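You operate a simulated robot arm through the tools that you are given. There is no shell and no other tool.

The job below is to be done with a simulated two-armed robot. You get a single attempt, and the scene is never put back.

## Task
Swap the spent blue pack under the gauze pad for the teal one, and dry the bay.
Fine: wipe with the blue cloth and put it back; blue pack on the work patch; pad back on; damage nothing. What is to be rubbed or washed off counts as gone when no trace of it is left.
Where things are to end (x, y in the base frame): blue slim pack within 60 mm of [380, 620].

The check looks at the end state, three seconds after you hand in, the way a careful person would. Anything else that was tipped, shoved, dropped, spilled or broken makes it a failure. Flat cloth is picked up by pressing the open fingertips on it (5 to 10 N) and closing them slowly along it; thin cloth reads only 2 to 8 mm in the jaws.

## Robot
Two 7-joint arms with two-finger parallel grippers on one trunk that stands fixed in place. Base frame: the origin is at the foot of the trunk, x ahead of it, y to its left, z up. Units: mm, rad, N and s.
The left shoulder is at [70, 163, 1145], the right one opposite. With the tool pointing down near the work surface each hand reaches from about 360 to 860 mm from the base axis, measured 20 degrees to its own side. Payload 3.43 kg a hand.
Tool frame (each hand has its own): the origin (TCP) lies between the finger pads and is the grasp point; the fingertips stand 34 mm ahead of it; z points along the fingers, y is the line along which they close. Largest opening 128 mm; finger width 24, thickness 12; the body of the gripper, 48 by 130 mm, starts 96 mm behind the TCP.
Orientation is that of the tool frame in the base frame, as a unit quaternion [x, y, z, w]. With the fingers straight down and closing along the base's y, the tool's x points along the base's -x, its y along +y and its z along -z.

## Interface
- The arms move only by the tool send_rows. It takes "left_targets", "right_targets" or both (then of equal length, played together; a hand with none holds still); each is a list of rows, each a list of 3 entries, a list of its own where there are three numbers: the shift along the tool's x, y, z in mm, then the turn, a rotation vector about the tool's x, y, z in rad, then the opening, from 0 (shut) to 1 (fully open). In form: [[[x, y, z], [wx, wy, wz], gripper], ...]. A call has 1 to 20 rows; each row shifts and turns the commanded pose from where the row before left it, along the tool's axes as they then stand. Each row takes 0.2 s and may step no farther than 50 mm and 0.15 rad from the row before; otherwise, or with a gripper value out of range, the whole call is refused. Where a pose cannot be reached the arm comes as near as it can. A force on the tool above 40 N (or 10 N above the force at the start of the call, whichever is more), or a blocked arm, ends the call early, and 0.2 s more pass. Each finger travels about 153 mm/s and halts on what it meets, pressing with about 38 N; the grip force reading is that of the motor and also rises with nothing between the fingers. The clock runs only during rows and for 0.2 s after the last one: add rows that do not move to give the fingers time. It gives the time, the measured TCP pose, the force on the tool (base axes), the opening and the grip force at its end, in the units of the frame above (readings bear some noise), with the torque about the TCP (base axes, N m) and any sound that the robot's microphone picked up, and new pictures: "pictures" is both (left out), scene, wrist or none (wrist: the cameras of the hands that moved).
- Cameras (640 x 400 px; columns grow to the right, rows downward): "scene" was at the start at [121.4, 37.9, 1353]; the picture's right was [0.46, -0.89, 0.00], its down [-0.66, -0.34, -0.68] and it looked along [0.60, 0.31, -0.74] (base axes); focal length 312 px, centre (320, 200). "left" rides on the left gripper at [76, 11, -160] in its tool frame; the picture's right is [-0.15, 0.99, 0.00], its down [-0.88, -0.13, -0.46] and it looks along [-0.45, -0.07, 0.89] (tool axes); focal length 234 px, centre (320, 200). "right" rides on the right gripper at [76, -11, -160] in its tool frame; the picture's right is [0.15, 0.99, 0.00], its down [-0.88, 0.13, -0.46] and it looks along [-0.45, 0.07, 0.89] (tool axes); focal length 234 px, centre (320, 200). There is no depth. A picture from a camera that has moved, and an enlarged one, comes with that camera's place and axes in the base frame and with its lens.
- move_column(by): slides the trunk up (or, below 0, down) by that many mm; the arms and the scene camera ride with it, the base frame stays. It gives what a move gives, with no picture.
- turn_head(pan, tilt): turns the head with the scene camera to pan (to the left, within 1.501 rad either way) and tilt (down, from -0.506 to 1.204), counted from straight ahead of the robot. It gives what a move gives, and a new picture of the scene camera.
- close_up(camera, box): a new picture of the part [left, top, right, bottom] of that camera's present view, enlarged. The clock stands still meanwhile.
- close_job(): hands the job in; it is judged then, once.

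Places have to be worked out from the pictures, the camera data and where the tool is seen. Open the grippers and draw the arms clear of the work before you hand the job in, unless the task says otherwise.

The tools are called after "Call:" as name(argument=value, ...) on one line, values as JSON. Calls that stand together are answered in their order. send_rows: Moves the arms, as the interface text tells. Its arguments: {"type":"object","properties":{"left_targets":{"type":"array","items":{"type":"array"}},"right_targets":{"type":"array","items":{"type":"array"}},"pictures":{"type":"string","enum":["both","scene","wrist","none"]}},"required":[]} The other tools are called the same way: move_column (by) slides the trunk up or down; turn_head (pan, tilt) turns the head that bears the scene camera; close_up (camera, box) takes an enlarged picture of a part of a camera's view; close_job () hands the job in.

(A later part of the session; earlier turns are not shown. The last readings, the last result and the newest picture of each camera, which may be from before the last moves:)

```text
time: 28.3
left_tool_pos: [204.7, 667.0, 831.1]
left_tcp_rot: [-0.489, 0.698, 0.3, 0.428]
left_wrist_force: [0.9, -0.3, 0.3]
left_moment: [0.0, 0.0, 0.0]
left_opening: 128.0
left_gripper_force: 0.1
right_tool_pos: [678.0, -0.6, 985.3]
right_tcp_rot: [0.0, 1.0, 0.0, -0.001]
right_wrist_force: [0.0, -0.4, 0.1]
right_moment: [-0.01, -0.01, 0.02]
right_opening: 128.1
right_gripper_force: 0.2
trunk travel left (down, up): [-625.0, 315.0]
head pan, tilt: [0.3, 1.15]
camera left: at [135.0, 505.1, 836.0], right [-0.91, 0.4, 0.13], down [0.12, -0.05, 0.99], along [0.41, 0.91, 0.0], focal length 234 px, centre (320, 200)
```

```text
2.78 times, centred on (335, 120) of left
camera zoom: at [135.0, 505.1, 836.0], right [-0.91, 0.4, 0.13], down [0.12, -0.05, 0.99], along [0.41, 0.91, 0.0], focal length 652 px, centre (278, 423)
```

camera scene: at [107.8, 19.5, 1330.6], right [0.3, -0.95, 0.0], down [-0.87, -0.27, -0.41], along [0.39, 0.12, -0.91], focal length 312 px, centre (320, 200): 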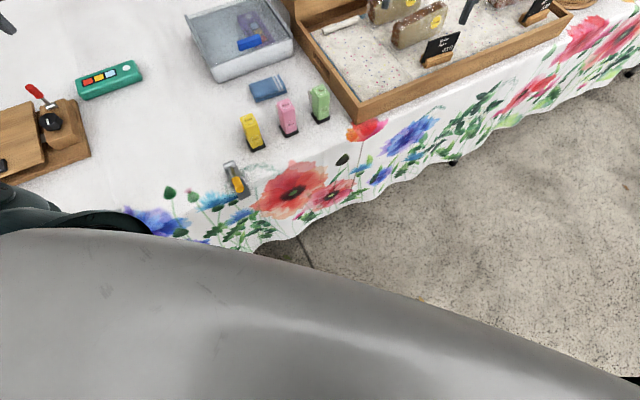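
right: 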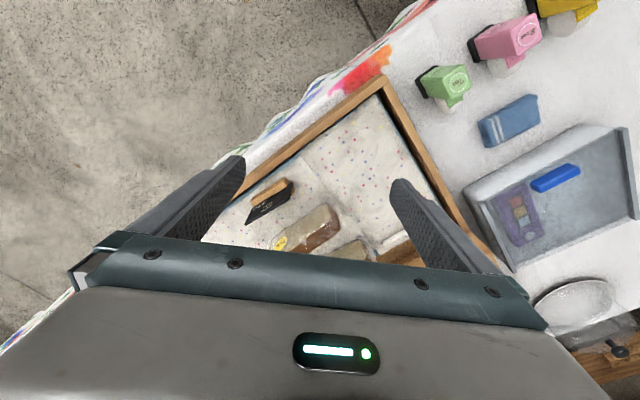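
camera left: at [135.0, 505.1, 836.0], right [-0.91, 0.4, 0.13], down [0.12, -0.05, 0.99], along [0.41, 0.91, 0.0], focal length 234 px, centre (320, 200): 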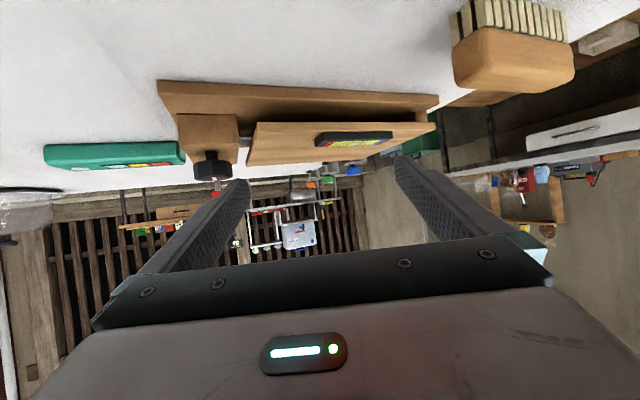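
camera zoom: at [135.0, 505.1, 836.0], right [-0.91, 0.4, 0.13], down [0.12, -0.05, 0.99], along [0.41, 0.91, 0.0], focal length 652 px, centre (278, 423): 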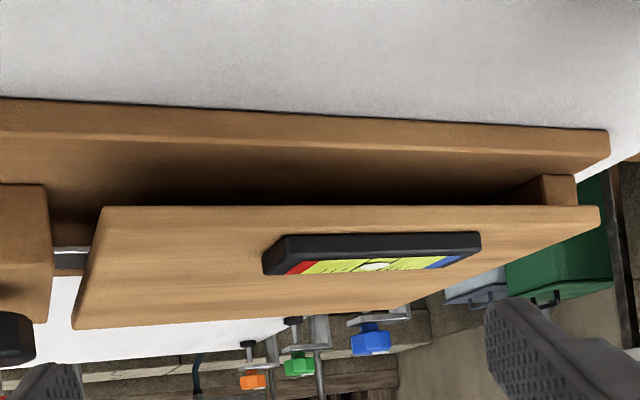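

Under the plank is empty: it's just a tilting platform with a level. The lower wooden tray's polka-dot layer seems to have a separate piece at its left; I'll back the left hand off and look at that tray more closely with the right camera.

Call:
send_rows(left_targets=[[[-32.6, -5.8, 12.5], [0, 0, 0], 1], [[-40, 0, -20], [0, 0, 0], 1], [[-40, 0, -20], [0, 0, 0], 1], [[-40, 0, -20], [0, 0, 0], 1], [[0, 0, 0], [0, 0.1375, 0], 1], [[0, 0, 0], [0, 0.1375, 0], 1], [[0, 0, 0], [0, 0.1375, 0], 1], [[0, 0, 0], [0, 0.1375, 0], 1], [[0, 0, 0], [0, 0.1375, 0], 1], [[0, 0, 0], [0, 0.1375, 0], 1], [[0, 0, 0], [0, 0.1375, 0], 1], [[0, 0, 0], [0, 0.1375, 0], 1], [[0, 0, 0], [0, 0, 0], 1]], pictures="none")

Call:
close_up(camera="right", box=[280, 60, 440, 180])

Call:
turn_head(pan=0.1, tilt=0.8)

Call:
close_up(camera="scene", box=[220, 130, 420, 270])

```text
time: 31.1
left_tool_pos: [230.9, 728.6, 972.3]
left_tcp_rot: [-0.573, 0.82, 0.0, 0.0]
left_wrist_force: [0.2, 0.4, 0.3]
left_moment: [0.02, -0.03, 0.0]
left_opening: 128.0
left_gripper_force: 0.1
left hand out of reach, approached as far as the arm can: row 2, 3, 4
right_tool_pos: [678.5, -0.1, 985.1]
right_tcp_rot: [0.0, 1.0, 0.0, 0.0]
right_wrist_force: [-0.5, -0.3, 1.5]
right_moment: [0.01, -0.03, 0.01]
right_opening: 127.9
right_gripper_force: 0.1
trunk travel left (down, up): [-625.0, 315.0]
head pan, tilt: [0.3, 1.15]
```

```text
3.33 times, centred on (360, 120) of right
camera zoom: at [603.2, -12.1, 1145.5], right [-0.15, 0.99, 0.0], down [0.88, 0.13, 0.46], along [0.45, 0.07, -0.89], focal length 781 px, centre (187, 467)
```

zoom: 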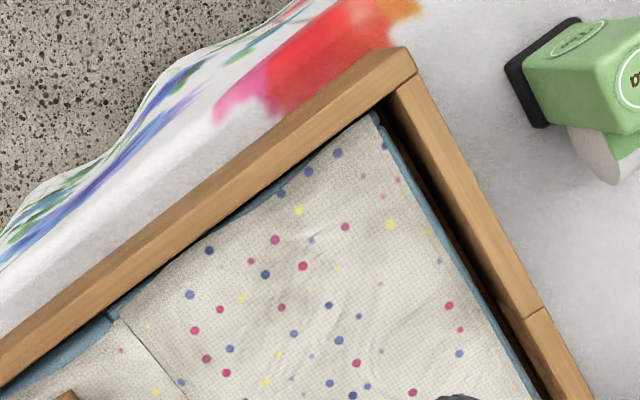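

```text
time: 31.9
left_tool_pos: [231.0, 730.5, 973.8]
left_tcp_rot: [-0.572, 0.82, 0.0, 0.0]
left_wrist_force: [0.1, 0.5, -0.2]
left_moment: [-0.02, 0.03, -0.01]
left_opening: 128.0
left_gripper_force: 0.0
right_tool_pos: [678.2, -0.4, 985.2]
right_tcp_rot: [0.0, 1.0, -0.001, 0.0]
right_wrist_force: [-1.1, -0.5, 0.0]
right_moment: [0.01, 0.01, -0.01]
right_opening: 127.9
right_gripper_force: 0.3
trunk travel left (down, up): [-625.0, 315.0]
head pan, tilt: [0.099, 0.799]
camera scene: at [131.1, 10.0, 1355.4], right [0.1, -0.99, 0.0], down [-0.71, -0.07, -0.7], along [0.69, 0.07, -0.72], focal length 312 px, centre (320, 200)
```

scene: 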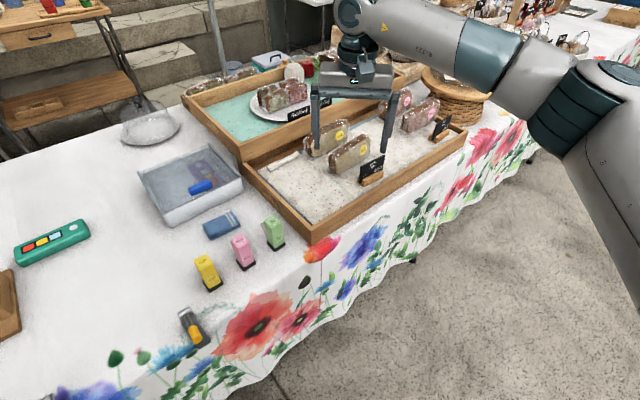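

```text
2.86 times, centred on (320, 200) of scene
camera zoom: at [131.1, 10.0, 1355.4], right [0.1, -0.99, 0.0], down [-0.71, -0.07, -0.7], along [0.69, 0.07, -0.72], focal length 891 px, centre (320, 200)
```

zoom: 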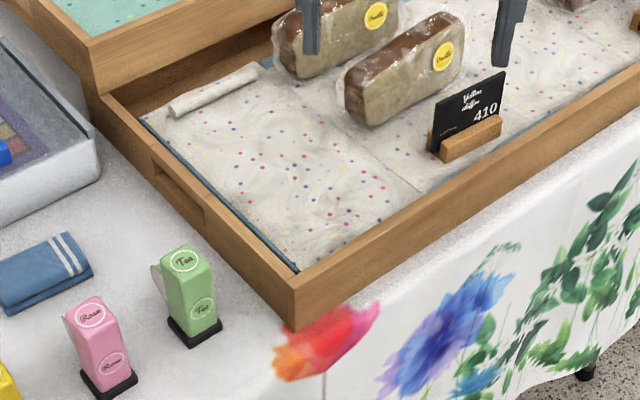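

The polka-dot sheet has a woven gauze texture. I'll bring the right hand lower over it for a closer look at what lies beneath.

Call:
send_rows(right_targets=[[[15, 19, 29], [0, 0, 0], 1], [[15, 19, 29], [0, 0, 0], 1], [[15, 19, 29], [0, 0, 0], 1], [[15, 19, 29], [0, 0, 0], 1], [[0, 0, 0], [0, 0, 0], 1]], pictures="wrist")

Call:
close_up(camera="right", box=[200, 60, 480, 260])

```text
time: 33.1
left_tool_pos: [231.6, 729.0, 973.0]
left_tcp_rot: [-0.573, 0.82, 0.0, 0.0]
left_wrist_force: [-0.3, -0.5, -0.1]
left_moment: [-0.01, 0.03, 0.03]
left_opening: 127.9
left_gripper_force: 0.0
right_tool_pos: [617.1, 77.1, 869.3]
right_tcp_rot: [0.0, 1.0, 0.0, 0.0]
right_wrist_force: [-0.3, -0.5, 0.2]
right_moment: [-0.01, 0.0, -0.05]
right_opening: 127.9
right_gripper_force: 0.0
trunk travel left (down, up): [-625.0, 315.0]
head pan, tilt: [0.099, 0.799]
camera right: at [542.0, 65.7, 1030.4], right [-0.15, 0.99, 0.0], down [0.88, 0.13, 0.46], along [0.45, 0.07, -0.89], focal length 234 px, centre (320, 200)
```

right: 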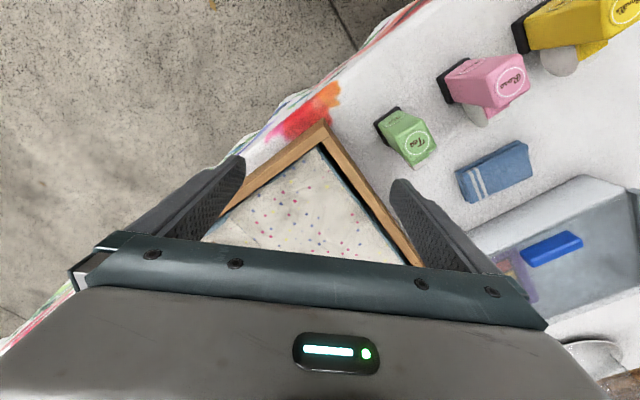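

```text
2.00 times, centred on (340, 160) of right
camera zoom: at [542.0, 65.7, 1030.4], right [-0.15, 0.99, 0.0], down [0.88, 0.13, 0.46], along [0.45, 0.07, -0.89], focal length 468 px, centre (280, 280)
```

zoom: 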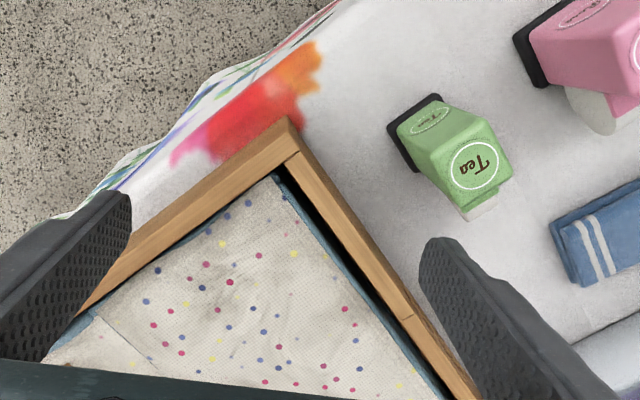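

Blue shows around the sheet's edges. I'll take the right arm up and away to see the whole tray from the head camera and zoom in on its edges.

Call:
send_rows(right_targets=[[[20, -40, -15], [0, 0, 0], 1], [[20, -40, -15], [0, 0, 0], 1], [[20, -40, -15], [0, 0, 0], 1], [[20, -40, -10], [0, 0, 0], 1], [[20, -40, -10], [0, 0, 0], 1], [[20, -40, -10], [0, 0, 0], 1], [[10, -40, 0], [0, 0, 0], 1], [[0, -40, 0], [0, 0, 0], 1], [[0, 0, 0], [0, 0, 0], 1]], pictures="both")

Call:
close_up(camera="scene", box=[230, 120, 350, 220])

Call:
close_up(camera="scene", box=[320, 90, 480, 200])

Call:
close_up(camera="scene", box=[170, 60, 350, 160])

```text
time: 35.1
left_tool_pos: [230.9, 730.8, 971.2]
left_tcp_rot: [-0.573, 0.819, 0.0, 0.0]
left_wrist_force: [-0.3, 0.1, -0.6]
left_moment: [0.01, -0.03, 0.04]
left_opening: 127.9
left_gripper_force: 0.0
right_tool_pos: [486.9, -245.3, 944.8]
right_tcp_rot: [-0.001, 1.0, -0.001, 0.0]
right_wrist_force: [0.1, 0.4, 0.4]
right_moment: [0.0, 0.0, -0.01]
right_opening: 127.9
right_gripper_force: 0.0
trunk travel left (down, up): [-625.0, 315.0]
head pan, tilt: [0.099, 0.799]
camera scene: at [131.5, 10.9, 1355.4], right [0.1, -0.99, 0.0], down [-0.71, -0.07, -0.7], along [0.69, 0.07, -0.72], focal length 312 px, centre (320, 200)
camera right: at [412.3, -255.6, 1105.2], right [-0.15, 0.99, 0.0], down [0.88, 0.13, 0.46], along [0.45, 0.07, -0.89], focal length 234 px, centre (320, 200)
```

scene: 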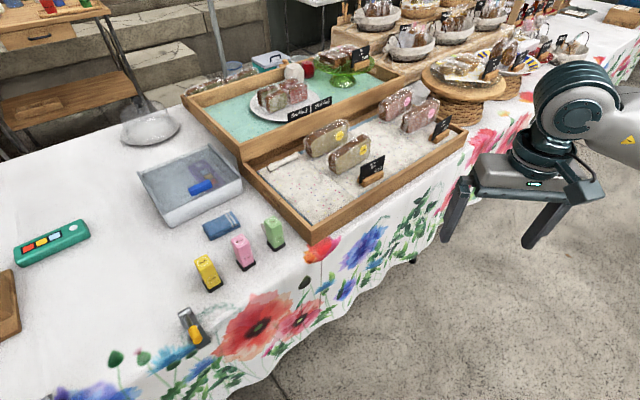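
right: 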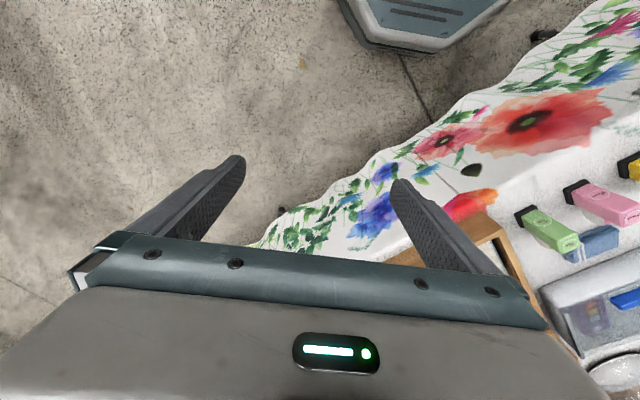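

```text
4.00 times, centred on (290, 170) of scene
camera zoom: at [131.5, 10.9, 1355.4], right [0.1, -0.99, 0.0], down [-0.71, -0.07, -0.7], along [0.69, 0.07, -0.72], focal length 1248 px, centre (440, 320)
```

zoom: 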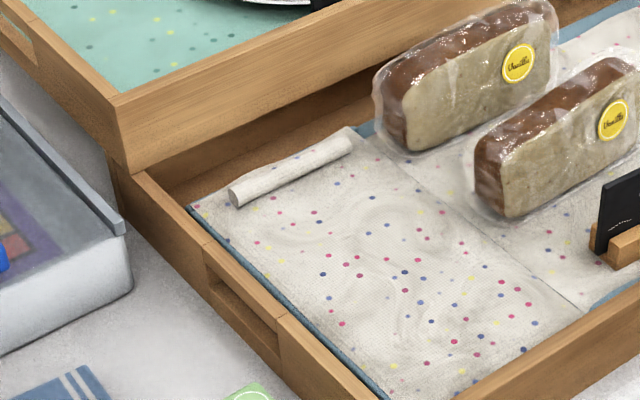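

```text
3.64 times, centred on (400, 145) of scene
camera zoom: at [131.5, 10.9, 1355.4], right [0.1, -0.99, 0.0], down [-0.71, -0.07, -0.7], along [0.69, 0.07, -0.72], focal length 1134 px, centre (29, 400)
```

zoom: 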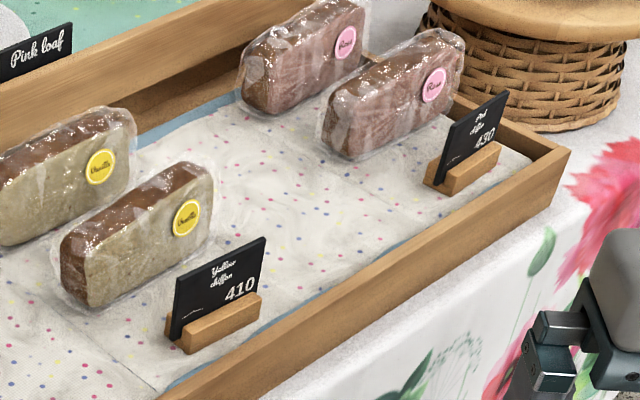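

```text
3.56 times, centred on (260, 110) of scene
camera zoom: at [131.5, 10.9, 1355.4], right [0.1, -0.99, 0.0], down [-0.71, -0.07, -0.7], along [0.69, 0.07, -0.72], focal length 1109 px, centre (533, 520)
```

zoom: 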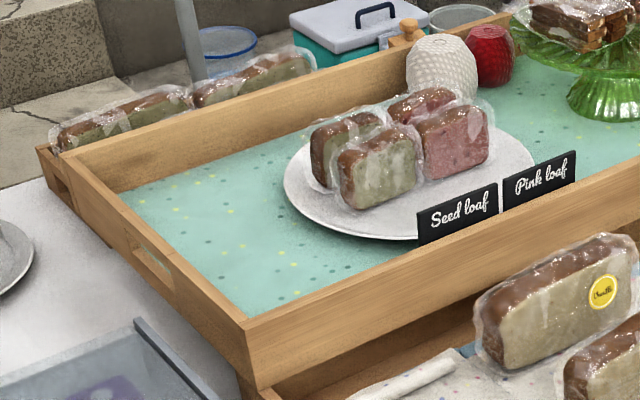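

The lower tray clearly holds polka-dot gauze sheets with thin blue things peeking out beneath them; the left one is bare and has a rolled hem at its far edge. That looks like the gauze pad over a blue slim pack. I'll bring the left camera over it for a closer look.

Call:
send_rows(left_targets=[[[0, 0, 0], [0, 0, 0.145], 1], [[0, 0, 0], [0, 0, 0.145], 1], [[0, 0, 0], [0, 0, 0.145], 1], [[7.1, -44.1, 3.25], [0, 0, 0], 1], [[7.1, -44.1, 3.25], [0, 0, 0], 1], [[7.1, -44.1, 3.25], [0, 0, 0], 1], [[7.1, -44.1, 3.25], [0, 0, 0], 1], [[7.1, -44.1, 3.25], [0, 0, 0], 1], [[7.1, -44.1, 3.25], [0, 0, 0], 1], [[7.1, -44.1, 3.25], [0, 0, 0], 1], [[7.1, -44.1, 3.25], [0, 0, 0], 1], [[7.1, -44.1, 3.25], [0, 0, 0], 1], [[7.1, -44.1, 3.25], [0, 0, 0], 1], [[7.1, -44.1, 3.25], [0, 0, 0], 1], [[7.1, -44.1, 3.25], [0, 0, 0], 1], [[7.1, -44.1, 3.25], [0, 0, 0], 1], [[7.1, -44.1, 3.25], [0, 0, 0], 1], [[7.1, -44.1, 3.25], [0, 0, 0], 1], [[0, 0, 0], [0, 0, 0], 1]], pictures="both")

Call:
close_up(camera="left", box=[150, 100, 470, 280])

```text
time: 39.1
left_tool_pos: [614.3, 199.8, 928.0]
left_tcp_rot: [-0.383, 0.924, -0.001, 0.0]
left_wrist_force: [-0.7, 0.3, 0.5]
left_moment: [-0.03, 0.03, -0.01]
left_opening: 127.9
left_gripper_force: 0.0
left hand out of reach, approached as far as the arm can: row 18
right_tool_pos: [486.8, -244.8, 944.3]
right_tcp_rot: [0.001, 1.0, 0.001, 0.0]
right_wrist_force: [0.5, -1.0, 0.1]
right_moment: [-0.01, -0.01, 0.01]
right_opening: 128.1
right_gripper_force: 0.1
trunk travel left (down, up): [-625.0, 315.0]
head pan, tilt: [0.099, 0.799]
camera scene: at [130.3, 10.0, 1355.6], right [0.1, -0.99, 0.0], down [-0.71, -0.07, -0.7], along [0.69, 0.07, -0.72], focal length 312 px, centre (320, 200)
camera left: at [552.7, 153.5, 1087.7], right [-0.6, 0.8, 0.0], down [0.71, 0.53, 0.46], along [0.37, 0.27, -0.89], focal length 234 px, centre (320, 200)
```

scene: 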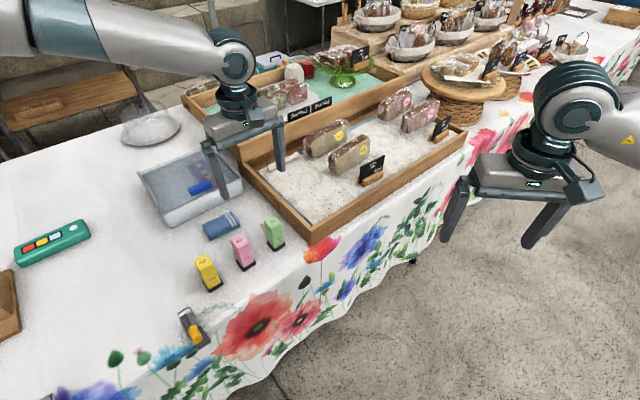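
left: 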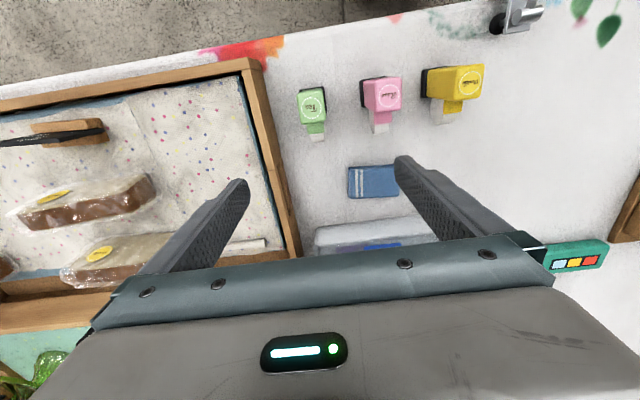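

```text
2.00 times, centred on (310, 190) of left
camera zoom: at [552.7, 153.5, 1087.7], right [-0.6, 0.8, 0.0], down [0.71, 0.53, 0.46], along [0.37, 0.27, -0.89], focal length 468 px, centre (340, 220)
```

zoom: 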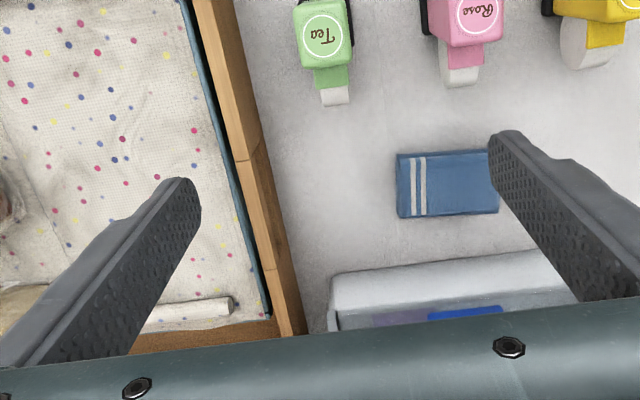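

Call:
close_up(camera="left", box=[200, 60, 310, 150])

Call:
close_up(camera="left", box=[210, 170, 320, 260])

Call:
close_up(camera="left", box=[60, 70, 260, 190])

Call:
close_up(camera="scene", box=[270, 170, 350, 250])

```text
4.44 times, centred on (255, 105) of left
camera zoom: at [552.7, 153.5, 1087.7], right [-0.6, 0.8, 0.0], down [0.71, 0.53, 0.46], along [0.37, 0.27, -0.89], focal length 1041 px, centre (609, 622)
```

zoom: 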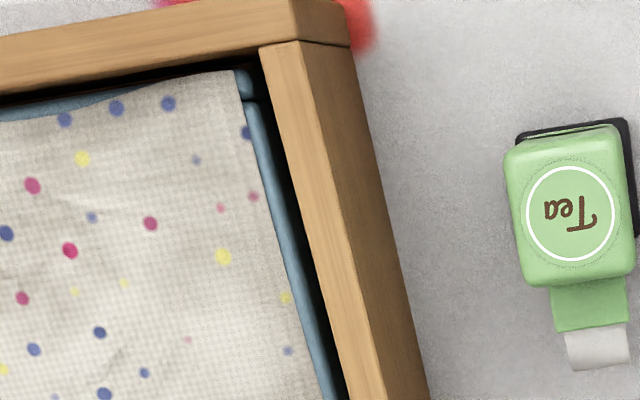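

```text
4.44 times, centred on (265, 215) of left
camera zoom: at [552.7, 153.5, 1087.7], right [-0.6, 0.8, 0.0], down [0.71, 0.53, 0.46], along [0.37, 0.27, -0.89], focal length 1041 px, centre (564, 133)
```

zoom: 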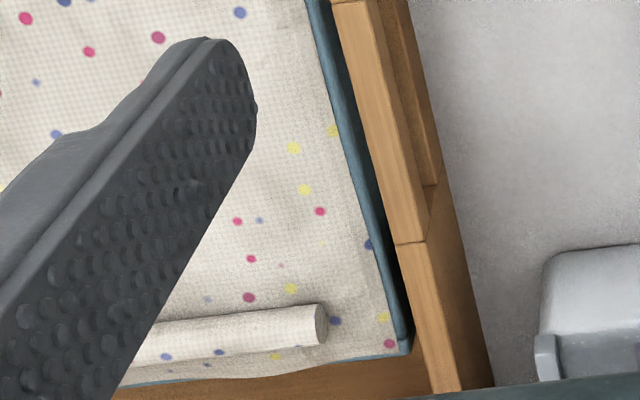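

```text
3.20 times, centred on (160, 130) of left
camera zoom: at [552.7, 153.5, 1087.7], right [-0.6, 0.8, 0.0], down [0.71, 0.53, 0.46], along [0.37, 0.27, -0.89], focal length 749 px, centre (832, 424)
```

zoom: 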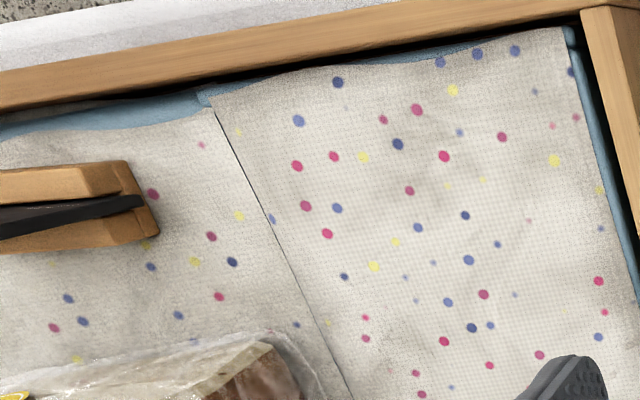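

```text
5.00 times, centred on (310, 210) of scene
camera zoom: at [130.3, 10.0, 1355.6], right [0.1, -0.99, 0.0], down [-0.71, -0.07, -0.7], along [0.69, 0.07, -0.72], focal length 1559 px, centre (370, 150)
```

zoom: 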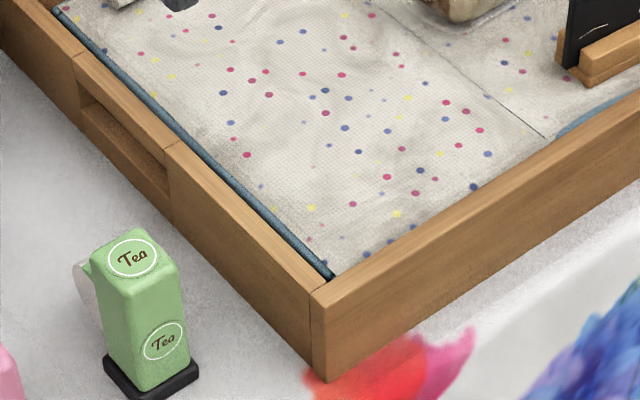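

The sheet is a woven gauze pad with a roll-shaped tab at its far edge (left end about [800, 224, 775]); under it blue rims are visible. I'll turn the left hand so its fingers close across the roll and check the reach above it.

Call:
send_rows(left_targets=[[[0, 0, 0], [0, 0, 0.1425], 1], [[0, 0, 0], [0, 0, 0.1425], 1], [[0, 0, 0], [0, 0, 0.1425], 1], [[0, 0, 0], [0, 0, 0.1425], 1], [[0, 0, 0], [0, 0, 0.1425], 1], [[0, 0, 0], [0, 0, 0.1425], 1], [[0, 0, 0], [0, 0, 0.1425], 1], [[0, 0, 0], [0, 0, 0.1425], 1], [[0, 0, 0], [0, 0, 0.1425], 1], [[0, 0, 0], [0, 0, 0.1425], 1], [[0, 0, 0], [0, 0, 0.1425], 1], [[-29, 23.5, 0], [0, 0, 0], 1], [[-29, 23.5, 0], [0, 0, 0], 1], [[-29, 23.5, 0], [0, 0, 0], 1], [[-29, 23.5, 0], [0, 0, 0], 1], [[0, 0, 0], [0, 0, 0], 1]], pictures="both")

```text
time: 42.5
left_tool_pos: [682.7, 256.2, 960.2]
left_tcp_rot: [0.381, 0.924, 0.0, 0.0]
left_wrist_force: [0.4, 0.2, -0.1]
left_moment: [0.02, 0.0, -0.02]
left_opening: 128.2
left_gripper_force: 0.1
left hand out of reach, approached as far as the arm can: row 12, 13, 14, 15
right_tool_pos: [487.1, -245.5, 943.6]
right_tcp_rot: [-0.001, 1.0, 0.0, 0.0]
right_wrist_force: [0.0, 0.1, 0.4]
right_moment: [-0.01, -0.02, -0.01]
right_opening: 128.0
right_gripper_force: 0.1
trunk travel left (down, up): [-625.0, 315.0]
head pan, tilt: [0.099, 0.799]
camera scene: at [131.1, 9.4, 1355.5], right [0.1, -0.99, 0.0], down [-0.71, -0.07, -0.7], along [0.69, 0.07, -0.72], focal length 312 px, centre (320, 200)
camera left: at [638.5, 317.5, 1119.3], right [0.8, 0.6, 0.0], down [0.53, -0.71, 0.46], along [0.27, -0.37, -0.89], focal length 234 px, centre (320, 200)
```

scene: 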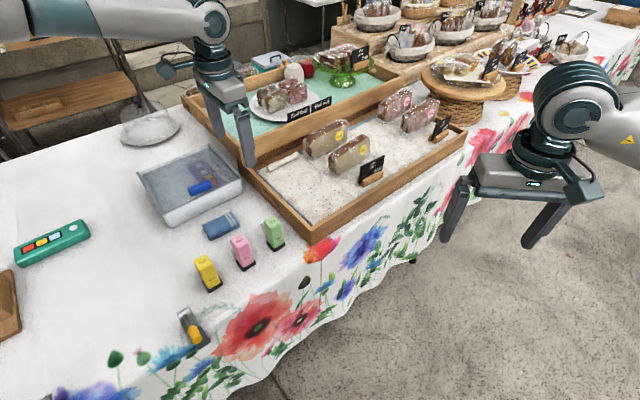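
left: 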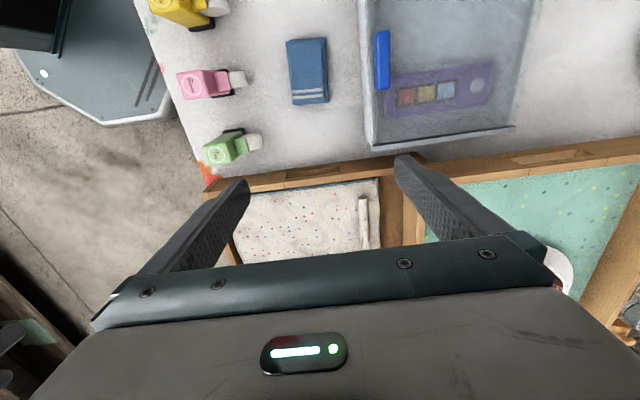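

The arm stopped short at [683, 256, 960]. I'll test whether more reach is available lower down, moving straight down a bit and then forward.

Call:
send_rows(left_targets=[[[0, 0, 30], [0, 0, 0], 1], [[0, 0, 30], [0, 0, 0], 1], [[0, 0, 30], [0, 0, 0], 1], [[-20, 10, 0], [0, 0, 0], 1], [[-20, 10, 0], [0, 0, 0], 1], [[-20, 10, 0], [0, 0, 0], 1], [[0, 0, 0], [0, 0, 0], 1]], pictures="none")

```text
time: 44.1
left_tool_pos: [679.0, 282.3, 906.3]
left_tcp_rot: [0.381, 0.925, 0.0, 0.001]
left_wrist_force: [0.2, -0.3, 0.0]
left_moment: [-0.01, -0.03, -0.01]
left_opening: 128.1
left_gripper_force: 0.1
left hand out of reach, approached as far as the arm can: row 1, 2, 3, 4, 5, 6
right_tool_pos: [488.0, -246.3, 943.0]
right_tcp_rot: [-0.001, 1.0, 0.0, 0.001]
right_wrist_force: [0.2, 0.2, -0.2]
right_moment: [-0.03, 0.0, -0.02]
right_opening: 128.0
right_gripper_force: 0.1
trunk travel left (down, up): [-625.0, 315.0]
head pan, tilt: [0.099, 0.799]
```

Call:
send_rows(left_targets=[[[30, 0, 0], [0, 0, 0], 1], [[30, 0, 0], [0, 0, 0], 1], [[0, 0, 0], [0, 0, 0], 1]], pictures="none")

```text
time: 44.9
left_tool_pos: [636.9, 324.1, 907.1]
left_tcp_rot: [0.381, 0.925, 0.0, 0.0]
left_wrist_force: [0.5, -0.3, 0.5]
left_moment: [-0.04, -0.01, 0.01]
left_opening: 128.0
left_gripper_force: 0.1
right_tool_pos: [487.4, -245.5, 942.8]
right_tcp_rot: [0.0, 1.0, 0.0, 0.0]
right_wrist_force: [-0.6, 0.1, 0.1]
right_moment: [-0.02, -0.01, 0.0]
right_opening: 128.0
right_gripper_force: 0.1
trunk travel left (down, up): [-625.0, 315.0]
head pan, tilt: [0.099, 0.799]
```

A call starts from the measured pose. I'll test the reach with the hand at its natural heading (closing along y) instead.

Call:
send_rows(left_targets=[[[0, 0, -5], [0, 0, -0.131], 1], [[0, 0, -5], [0, 0, -0.131], 1], [[0, 0, 0], [0, 0, -0.131], 1], [[0, 0, 0], [0, 0, -0.131], 1], [[0, 0, 0], [0, 0, -0.131], 1], [[0, 0, 0], [0, 0, -0.131], 1], [[-30, -18, 0], [0, 0, 0], 1], [[-30, -18, 0], [0, 0, 0], 1], [[-30, -18, 0], [0, 0, 0], 1], [[-30, -18, 0], [0, 0, 0], 1], [[-30, -18, 0], [0, 0, 0], 1], [[0, 0, 0], [0, 0, 0], 1]], pictures="wrist")

```text
time: 47.5
left_tool_pos: [697.7, 289.2, 939.8]
left_tcp_rot: [-0.003, 1.0, -0.001, 0.001]
left_wrist_force: [-0.8, 0.2, -0.2]
left_moment: [-0.01, -0.02, -0.02]
left_opening: 128.0
left_gripper_force: 0.0
left hand out of reach, approached as far as the arm can: row 8, 9, 10, 11
right_tool_pos: [487.5, -243.7, 943.8]
right_tcp_rot: [0.0, 1.0, 0.0, 0.0]
right_wrist_force: [-1.1, -0.3, -0.2]
right_moment: [-0.03, 0.0, -0.02]
right_opening: 128.1
right_gripper_force: 0.1
trunk travel left (down, up): [-625.0, 315.0]
head pan, tilt: [0.099, 0.799]
camera left: at [623.2, 298.8, 1099.9], right [0.14, 0.99, 0.0], down [0.88, -0.13, 0.46], along [0.45, -0.07, -0.89], focal length 234 px, centre (320, 200)
```

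left: 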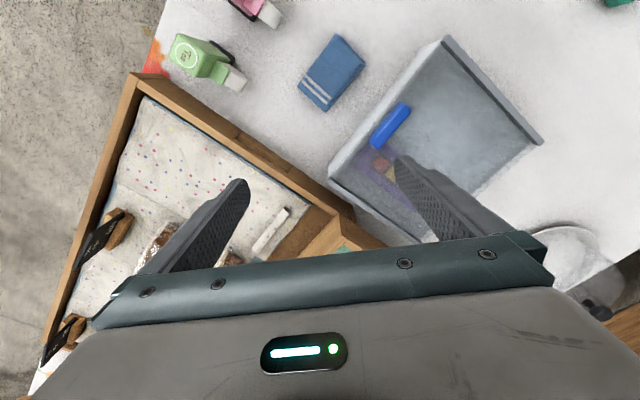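

Call:
send_rows(left_targets=[[[20, 0, 20], [0, 0, 0], 1], [[0, 0, 30], [0, 0, 0], 1], [[0, 0, 30], [0, 0, 0], 1], [[-20, -10, 0], [0, 0, 0], 1], [[-20, -10, 0], [0, 0, 0], 1], [[-20, -10, 0], [0, 0, 0], 1], [[0, 0, 0], [0, 0, 0], 1]], pictures="none")

```text
time: 49.1
left_tool_pos: [679.7, 293.9, 890.8]
left_tcp_rot: [-0.003, 1.0, -0.001, 0.001]
left_wrist_force: [-0.1, -0.8, 0.0]
left_moment: [0.0, 0.0, 0.02]
left_opening: 128.1
left_gripper_force: 0.1
left hand out of reach, approached as far as the arm can: row 3, 4, 5, 6
right_tool_pos: [486.9, -245.9, 943.6]
right_tcp_rot: [0.0, 1.0, 0.001, -0.001]
right_wrist_force: [0.4, 0.5, 0.4]
right_moment: [0.0, 0.02, -0.02]
right_opening: 128.0
right_gripper_force: 0.1
trunk travel left (down, up): [-625.0, 315.0]
head pan, tilt: [0.099, 0.799]
```

Reach shrinks when lower, so lowering the trunk should help. I'll raise the left hand first, then lower the column by 200 mm.

Call:
send_rows(left_targets=[[[20, 0, -40], [0, 0, 0], 1], [[20, 0, -40], [0, 0, 0], 1], [[10, 0, -40], [0, 0, 0], 1], [[0, 0, -40], [0, 0, 0], 1], [[0, 0, 0], [0, 0, 0], 1]], pictures="none")

Call:
move_column(by=-200)

Call:
turn_head(pan=0.35, tilt=0.7)

```text
time: 50.3
left_tool_pos: [627.3, 295.3, 1051.4]
left_tcp_rot: [-0.003, 1.0, 0.001, -0.001]
left_wrist_force: [0.4, -0.1, 0.3]
left_moment: [-0.02, 0.05, 0.05]
left_opening: 128.1
left_gripper_force: 0.0
right_tool_pos: [488.6, -245.3, 943.1]
right_tcp_rot: [0.0, 1.0, 0.0, -0.001]
right_wrist_force: [0.1, 0.5, -0.3]
right_moment: [-0.03, 0.03, 0.01]
right_opening: 127.9
right_gripper_force: 0.0
trunk travel left (down, up): [-625.0, 315.0]
head pan, tilt: [0.099, 0.799]
```

```text
time: 52.5
left_tool_pos: [626.8, 292.6, 851.1]
left_tcp_rot: [-0.003, 1.0, 0.0, 0.001]
left_wrist_force: [-0.3, -0.3, 0.2]
left_moment: [-0.01, -0.02, 0.02]
left_opening: 128.1
left_gripper_force: 0.0
right_tool_pos: [486.5, -244.8, 743.8]
right_tcp_rot: [0.0, 1.0, 0.0, 0.0]
right_wrist_force: [0.2, 0.0, -0.8]
right_moment: [0.01, 0.01, 0.0]
right_opening: 127.9
right_gripper_force: 0.1
trunk travel left (down, up): [-425.0, 515.0]
head pan, tilt: [0.099, 0.799]
```

```text
time: 53.3
left_tool_pos: [627.6, 294.2, 852.7]
left_tcp_rot: [-0.003, 1.0, 0.0, 0.0]
left_wrist_force: [0.7, -1.1, 0.3]
left_moment: [0.0, 0.03, 0.0]
left_opening: 128.0
left_gripper_force: 0.1
right_tool_pos: [487.0, -245.4, 743.9]
right_tcp_rot: [0.0, 1.0, 0.0, 0.0]
right_wrist_force: [-0.1, 0.7, -1.0]
right_moment: [0.02, 0.04, 0.01]
right_opening: 128.1
right_gripper_force: 0.1
trunk travel left (down, up): [-425.0, 515.0]
head pan, tilt: [0.351, 0.7]
camera scene: at [130.7, 30.8, 1163.7], right [0.34, -0.94, 0.0], down [-0.61, -0.22, -0.76], along [0.72, 0.26, -0.64], focal length 312 px, centre (320, 200)
```

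scene: 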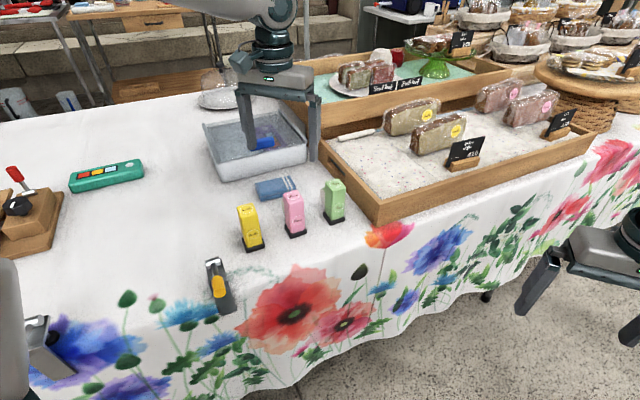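

With the head lower I can triangulate heights. Zooming on the tray, and on the cloth/box/teal pack areas.

Call:
close_up(camera="scene", box=[300, 90, 440, 220])

Call:
close_up(camera="scene", box=[190, 90, 350, 260])

Call:
close_up(camera="scene", box=[40, 140, 200, 240])

```text
3.08 times, centred on (370, 155) of scene
camera zoom: at [130.7, 30.8, 1163.7], right [0.34, -0.94, 0.0], down [-0.61, -0.22, -0.76], along [0.72, 0.26, -0.64], focal length 960 px, centre (166, 338)
```

zoom: 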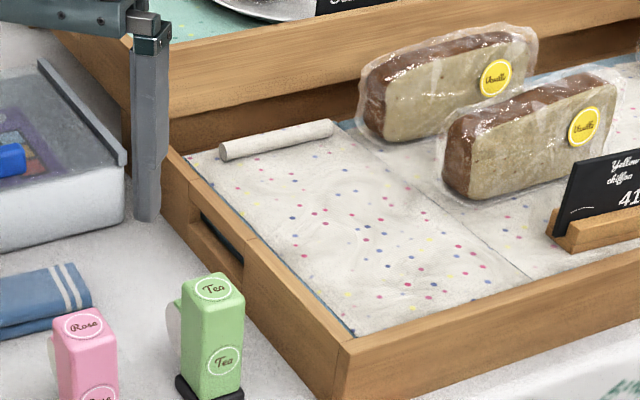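

```text
2.35 times, centred on (270, 175) of scene
camera zoom: at [130.7, 30.8, 1163.7], right [0.34, -0.94, 0.0], down [-0.61, -0.22, -0.76], along [0.72, 0.26, -0.64], focal length 734 px, centre (438, 259)
```

zoom: 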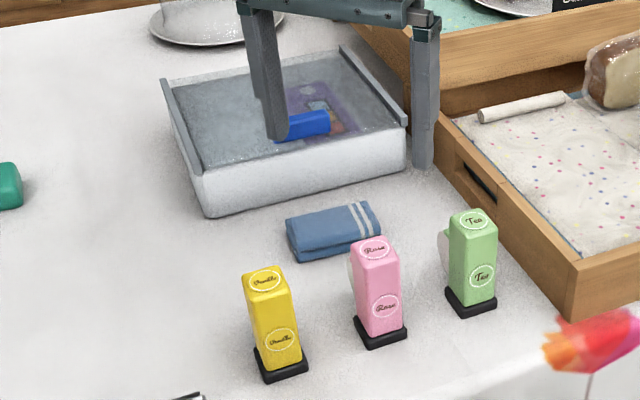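

```text
4.00 times, centred on (120, 190) of scene
camera zoom: at [130.7, 30.8, 1163.7], right [0.34, -0.94, 0.0], down [-0.61, -0.22, -0.76], along [0.72, 0.26, -0.64], focal length 1248 px, centre (1120, 240)
```

zoom: 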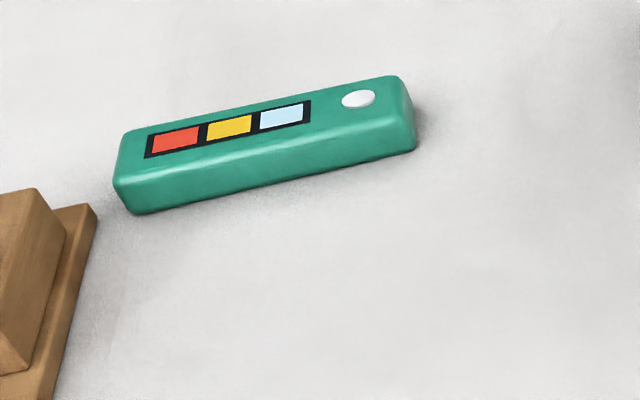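

Triangulation puts the roll at about [810, 188, 796] and the tray rim near z≈795. I'll turn the left hand to close across the roll and try to hover above it, high enough to clear the upper tray.

Call:
send_rows(left_targets=[[[0, 0, -40], [0, 0, 0.134], 1], [[0, 0, -20], [0, 0, 0.134], 1], [[0, 0, 0], [0, 0, 0.134], 1], [[0, 0, 0], [0, 0, 0.134], 1], [[0, 0, 0], [0, 0, 0.134], 1], [[0, 0, 0], [0, 0, 0.134], 1], [[-36.7, 12.6, 0], [0, 0, 0], 1], [[-36.7, 12.6, 0], [0, 0, 0], 1], [[-36.7, 12.6, 0], [0, 0, 0], 1], [[-36.7, 12.6, 0], [0, 0, 0], 1], [[-36.7, 12.6, 0], [0, 0, 0], 1], [[0, 0, 0], [0, 0, 0], 1]], pictures="both")

```text
time: 55.9
left_tool_pos: [698.2, 266.9, 901.9]
left_tcp_rot: [0.389, 0.921, 0.0, 0.001]
left_wrist_force: [-0.4, 0.1, 0.3]
left_moment: [0.01, -0.02, 0.0]
left_opening: 128.1
left_gripper_force: 0.1
left hand out of reach, approached as far as the arm can: row 9, 10, 11
right_tool_pos: [486.4, -244.7, 743.1]
right_tcp_rot: [0.0, 1.0, 0.0, 0.0]
right_wrist_force: [0.1, 0.3, -0.5]
right_moment: [0.02, -0.02, -0.01]
right_opening: 128.1
right_gripper_force: 0.1
trunk travel left (down, up): [-425.0, 515.0]
head pan, tilt: [0.351, 0.7]
camera scene: at [130.9, 30.9, 1163.6], right [0.34, -0.94, 0.0], down [-0.61, -0.22, -0.76], along [0.72, 0.26, -0.64], focal length 312 px, centre (320, 200)
camera left: at [654.4, 327.6, 1062.5], right [0.81, 0.58, 0.0], down [0.52, -0.72, 0.46], along [0.27, -0.37, -0.89], focal length 234 px, centre (320, 200)
```

scene: 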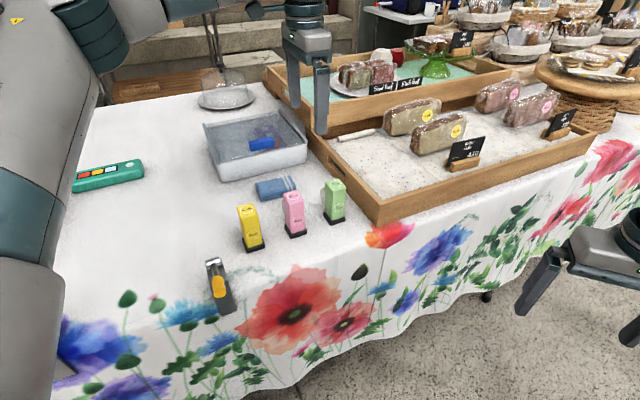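
left: 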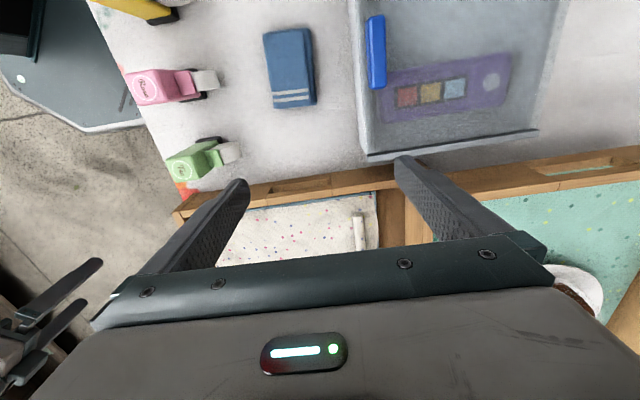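

Upright reach seems to end near a 640 mm radius from the shoulder. Leaning the hand to the left about its closing axis keeps the fingers level across the roll while shortening the reach needed; I'll tilt 0.5 rad and try to get above the roll.

Call:
send_rows(left_targets=[[[0, 0, 0], [0, -0.125, 0], 1], [[0, 0, 0], [0, -0.125, 0], 1], [[0, 0, 0], [0, -0.125, 0], 1], [[0, 0, 0], [0, -0.125, 0], 1], [[-28.5, 6.2, 18.4], [0, 0, 0], 1], [[-28.5, 6.2, 18.4], [0, 0, 0], 1], [[-28.5, 6.2, 18.4], [0, 0, 0], 1], [[-28.5, 6.2, 18.4], [0, 0, 0], 1], [[0, 0, 0], [0, 0, 0], 1]], pictures="both")

```text
time: 57.9
left_tool_pos: [789.7, 197.2, 892.7]
left_tcp_rot: [0.377, 0.893, -0.096, 0.228]
left_wrist_force: [-0.1, -0.5, 0.6]
left_moment: [-0.01, 0.02, -0.01]
left_opening: 127.8
left_gripper_force: 0.1
left hand out of reach, approached as far as the arm can: row 8
right_tool_pos: [487.6, -245.5, 744.6]
right_tcp_rot: [0.0, 1.0, 0.0, 0.0]
right_wrist_force: [0.6, -0.3, -0.4]
right_moment: [-0.01, 0.05, 0.0]
right_opening: 128.1
right_gripper_force: 0.0
trunk travel left (down, up): [-425.0, 515.0]
head pan, tilt: [0.351, 0.7]
camera scene: at [131.0, 30.5, 1163.6], right [0.34, -0.94, 0.0], down [-0.61, -0.22, -0.76], along [0.72, 0.26, -0.64], focal length 312 px, centre (320, 200)
camera left: at [698.8, 306.8, 996.5], right [0.8, 0.6, 0.07], down [0.29, -0.49, 0.82], along [0.53, -0.64, -0.56], focal length 234 px, centre (320, 200)
```

scene: 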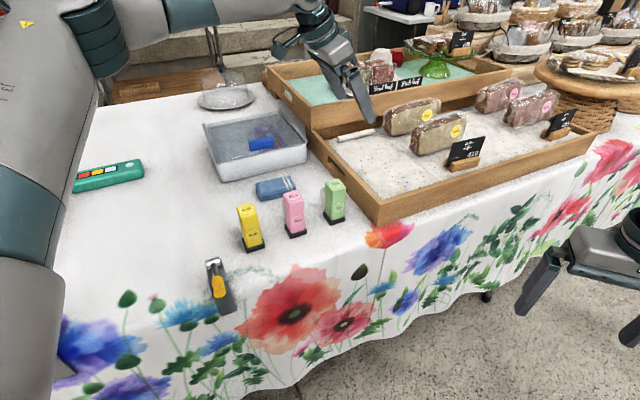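
left: 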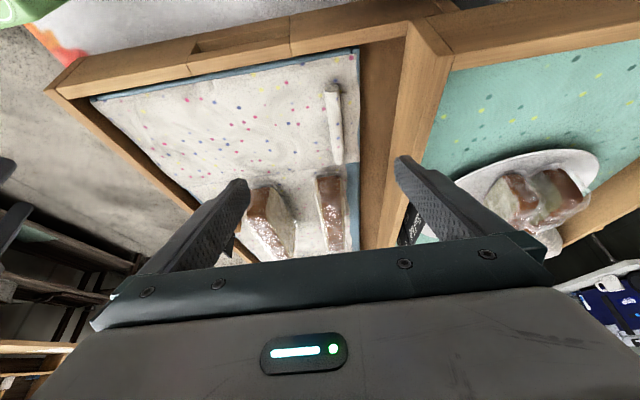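

Tilting works: the hand is now at [790, 197, 893]. Zooming the wrist view on the pad and roll.

Call:
close_up(camera="left", box=[80, 30, 430, 250])

Call:
close_up(camera="left", box=[290, 40, 400, 180])

```text
1.82 times, centred on (255, 140) of left
camera zoom: at [698.8, 306.8, 996.5], right [0.8, 0.6, 0.07], down [0.29, -0.49, 0.82], along [0.53, -0.64, -0.56], focal length 426 px, centre (438, 309)
```

zoom: 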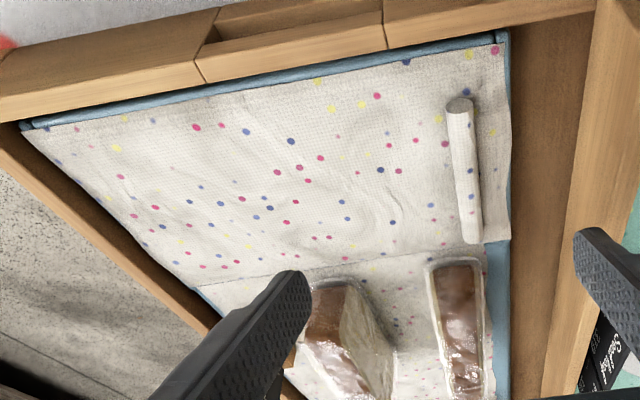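

```text
2.86 times, centred on (345, 110) of left
camera zoom: at [698.8, 306.8, 996.5], right [0.8, 0.6, 0.07], down [0.29, -0.49, 0.82], along [0.53, -0.64, -0.56], focal length 669 px, centre (249, 457)
```

zoom: 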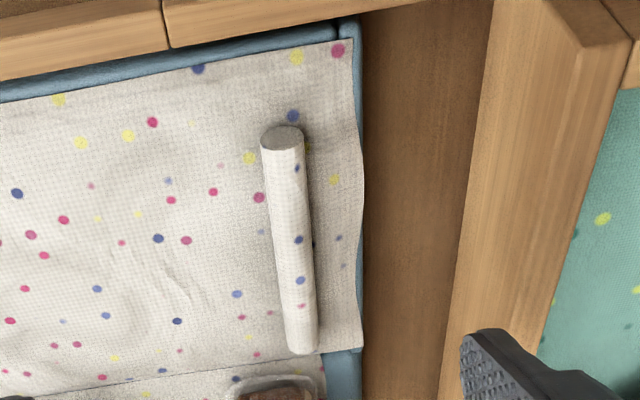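

The roll runs from about [790, 227] to [856, 159], about 14 mm thick, parallel to the far edge. I'll tilt slightly more, narrow the opening and hover above its left half.

Call:
send_rows(left_targets=[[[0, 0, 0], [0, -0.1, 0], 0.35], [[0, 0, 0], [0, -0.1, 0], 0.35], [[20, 10.7, 1.7], [0, 0, 0], 0.35], [[19.3, 10.8, 1.7], [0, 0, 0], 0.35], [[0, 0, 0], [0, 0, 0], 0.35]], pictures="both")

Call:
close_up(camera="left", box=[220, 40, 440, 220])

Call:
close_up(camera="scene", box=[280, 60, 430, 180])

```text
time: 59.1
left_tool_pos: [785.7, 234.4, 864.3]
left_tcp_rot: [0.366, 0.865, -0.134, 0.316]
left_wrist_force: [-0.8, 0.6, -1.0]
left_moment: [0.02, 0.01, -0.01]
left_opening: 44.8
left_gripper_force: 0.1
right_tool_pos: [487.3, -244.8, 744.7]
right_tcp_rot: [0.0, 1.0, 0.001, 0.0]
right_wrist_force: [1.1, -0.5, -0.5]
right_moment: [0.01, 0.01, 0.0]
right_opening: 128.2
right_gripper_force: 0.0
trunk travel left (down, up): [-425.0, 515.0]
head pan, tilt: [0.351, 0.7]
camera scene: at [130.7, 30.5, 1163.7], right [0.34, -0.94, 0.0], down [-0.6, -0.22, -0.76], along [0.72, 0.26, -0.64], focal length 312 px, centre (320, 200)
camera left: at [682.1, 355.6, 938.2], right [0.79, 0.61, 0.09], down [0.17, -0.36, 0.92], along [0.59, -0.7, -0.39], focal length 234 px, centre (320, 200)
```

scene: 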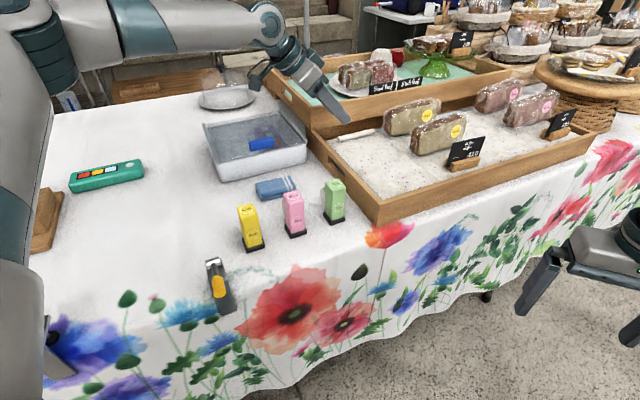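
left: 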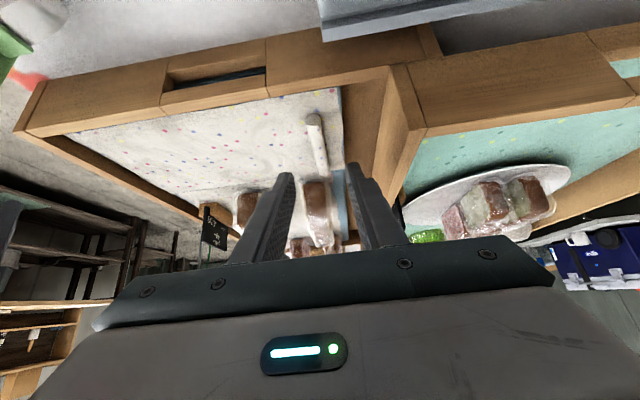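

```text
2.22 times, centred on (330, 130) of left
camera zoom: at [682.1, 355.6, 938.2], right [0.79, 0.61, 0.09], down [0.17, -0.36, 0.92], along [0.59, -0.7, -0.39], focal length 520 px, centre (298, 356)
```

zoom: 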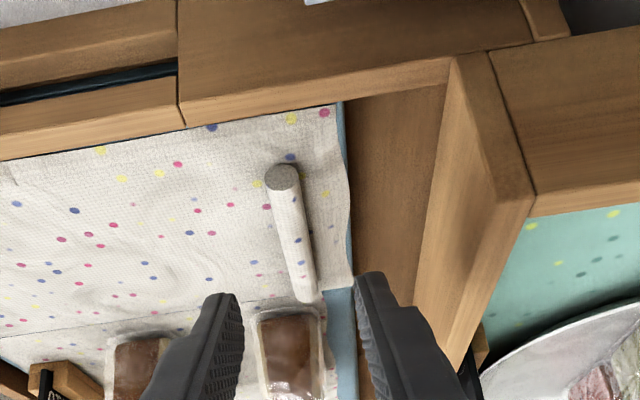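

```text
3.33 times, centred on (355, 120) of scene
camera zoom: at [130.7, 30.5, 1163.7], right [0.34, -0.94, 0.0], down [-0.6, -0.22, -0.76], along [0.72, 0.26, -0.64], focal length 1040 px, centre (203, 467)
```

zoom: 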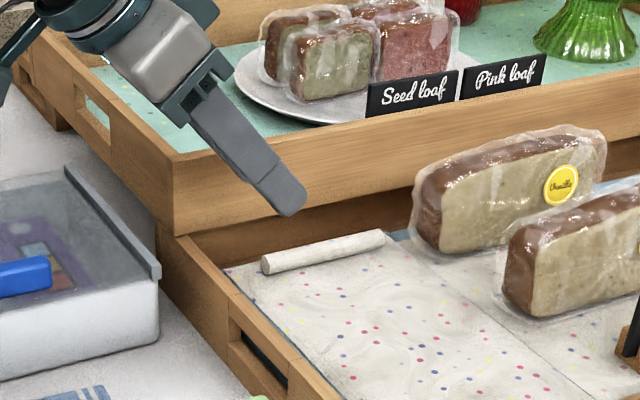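

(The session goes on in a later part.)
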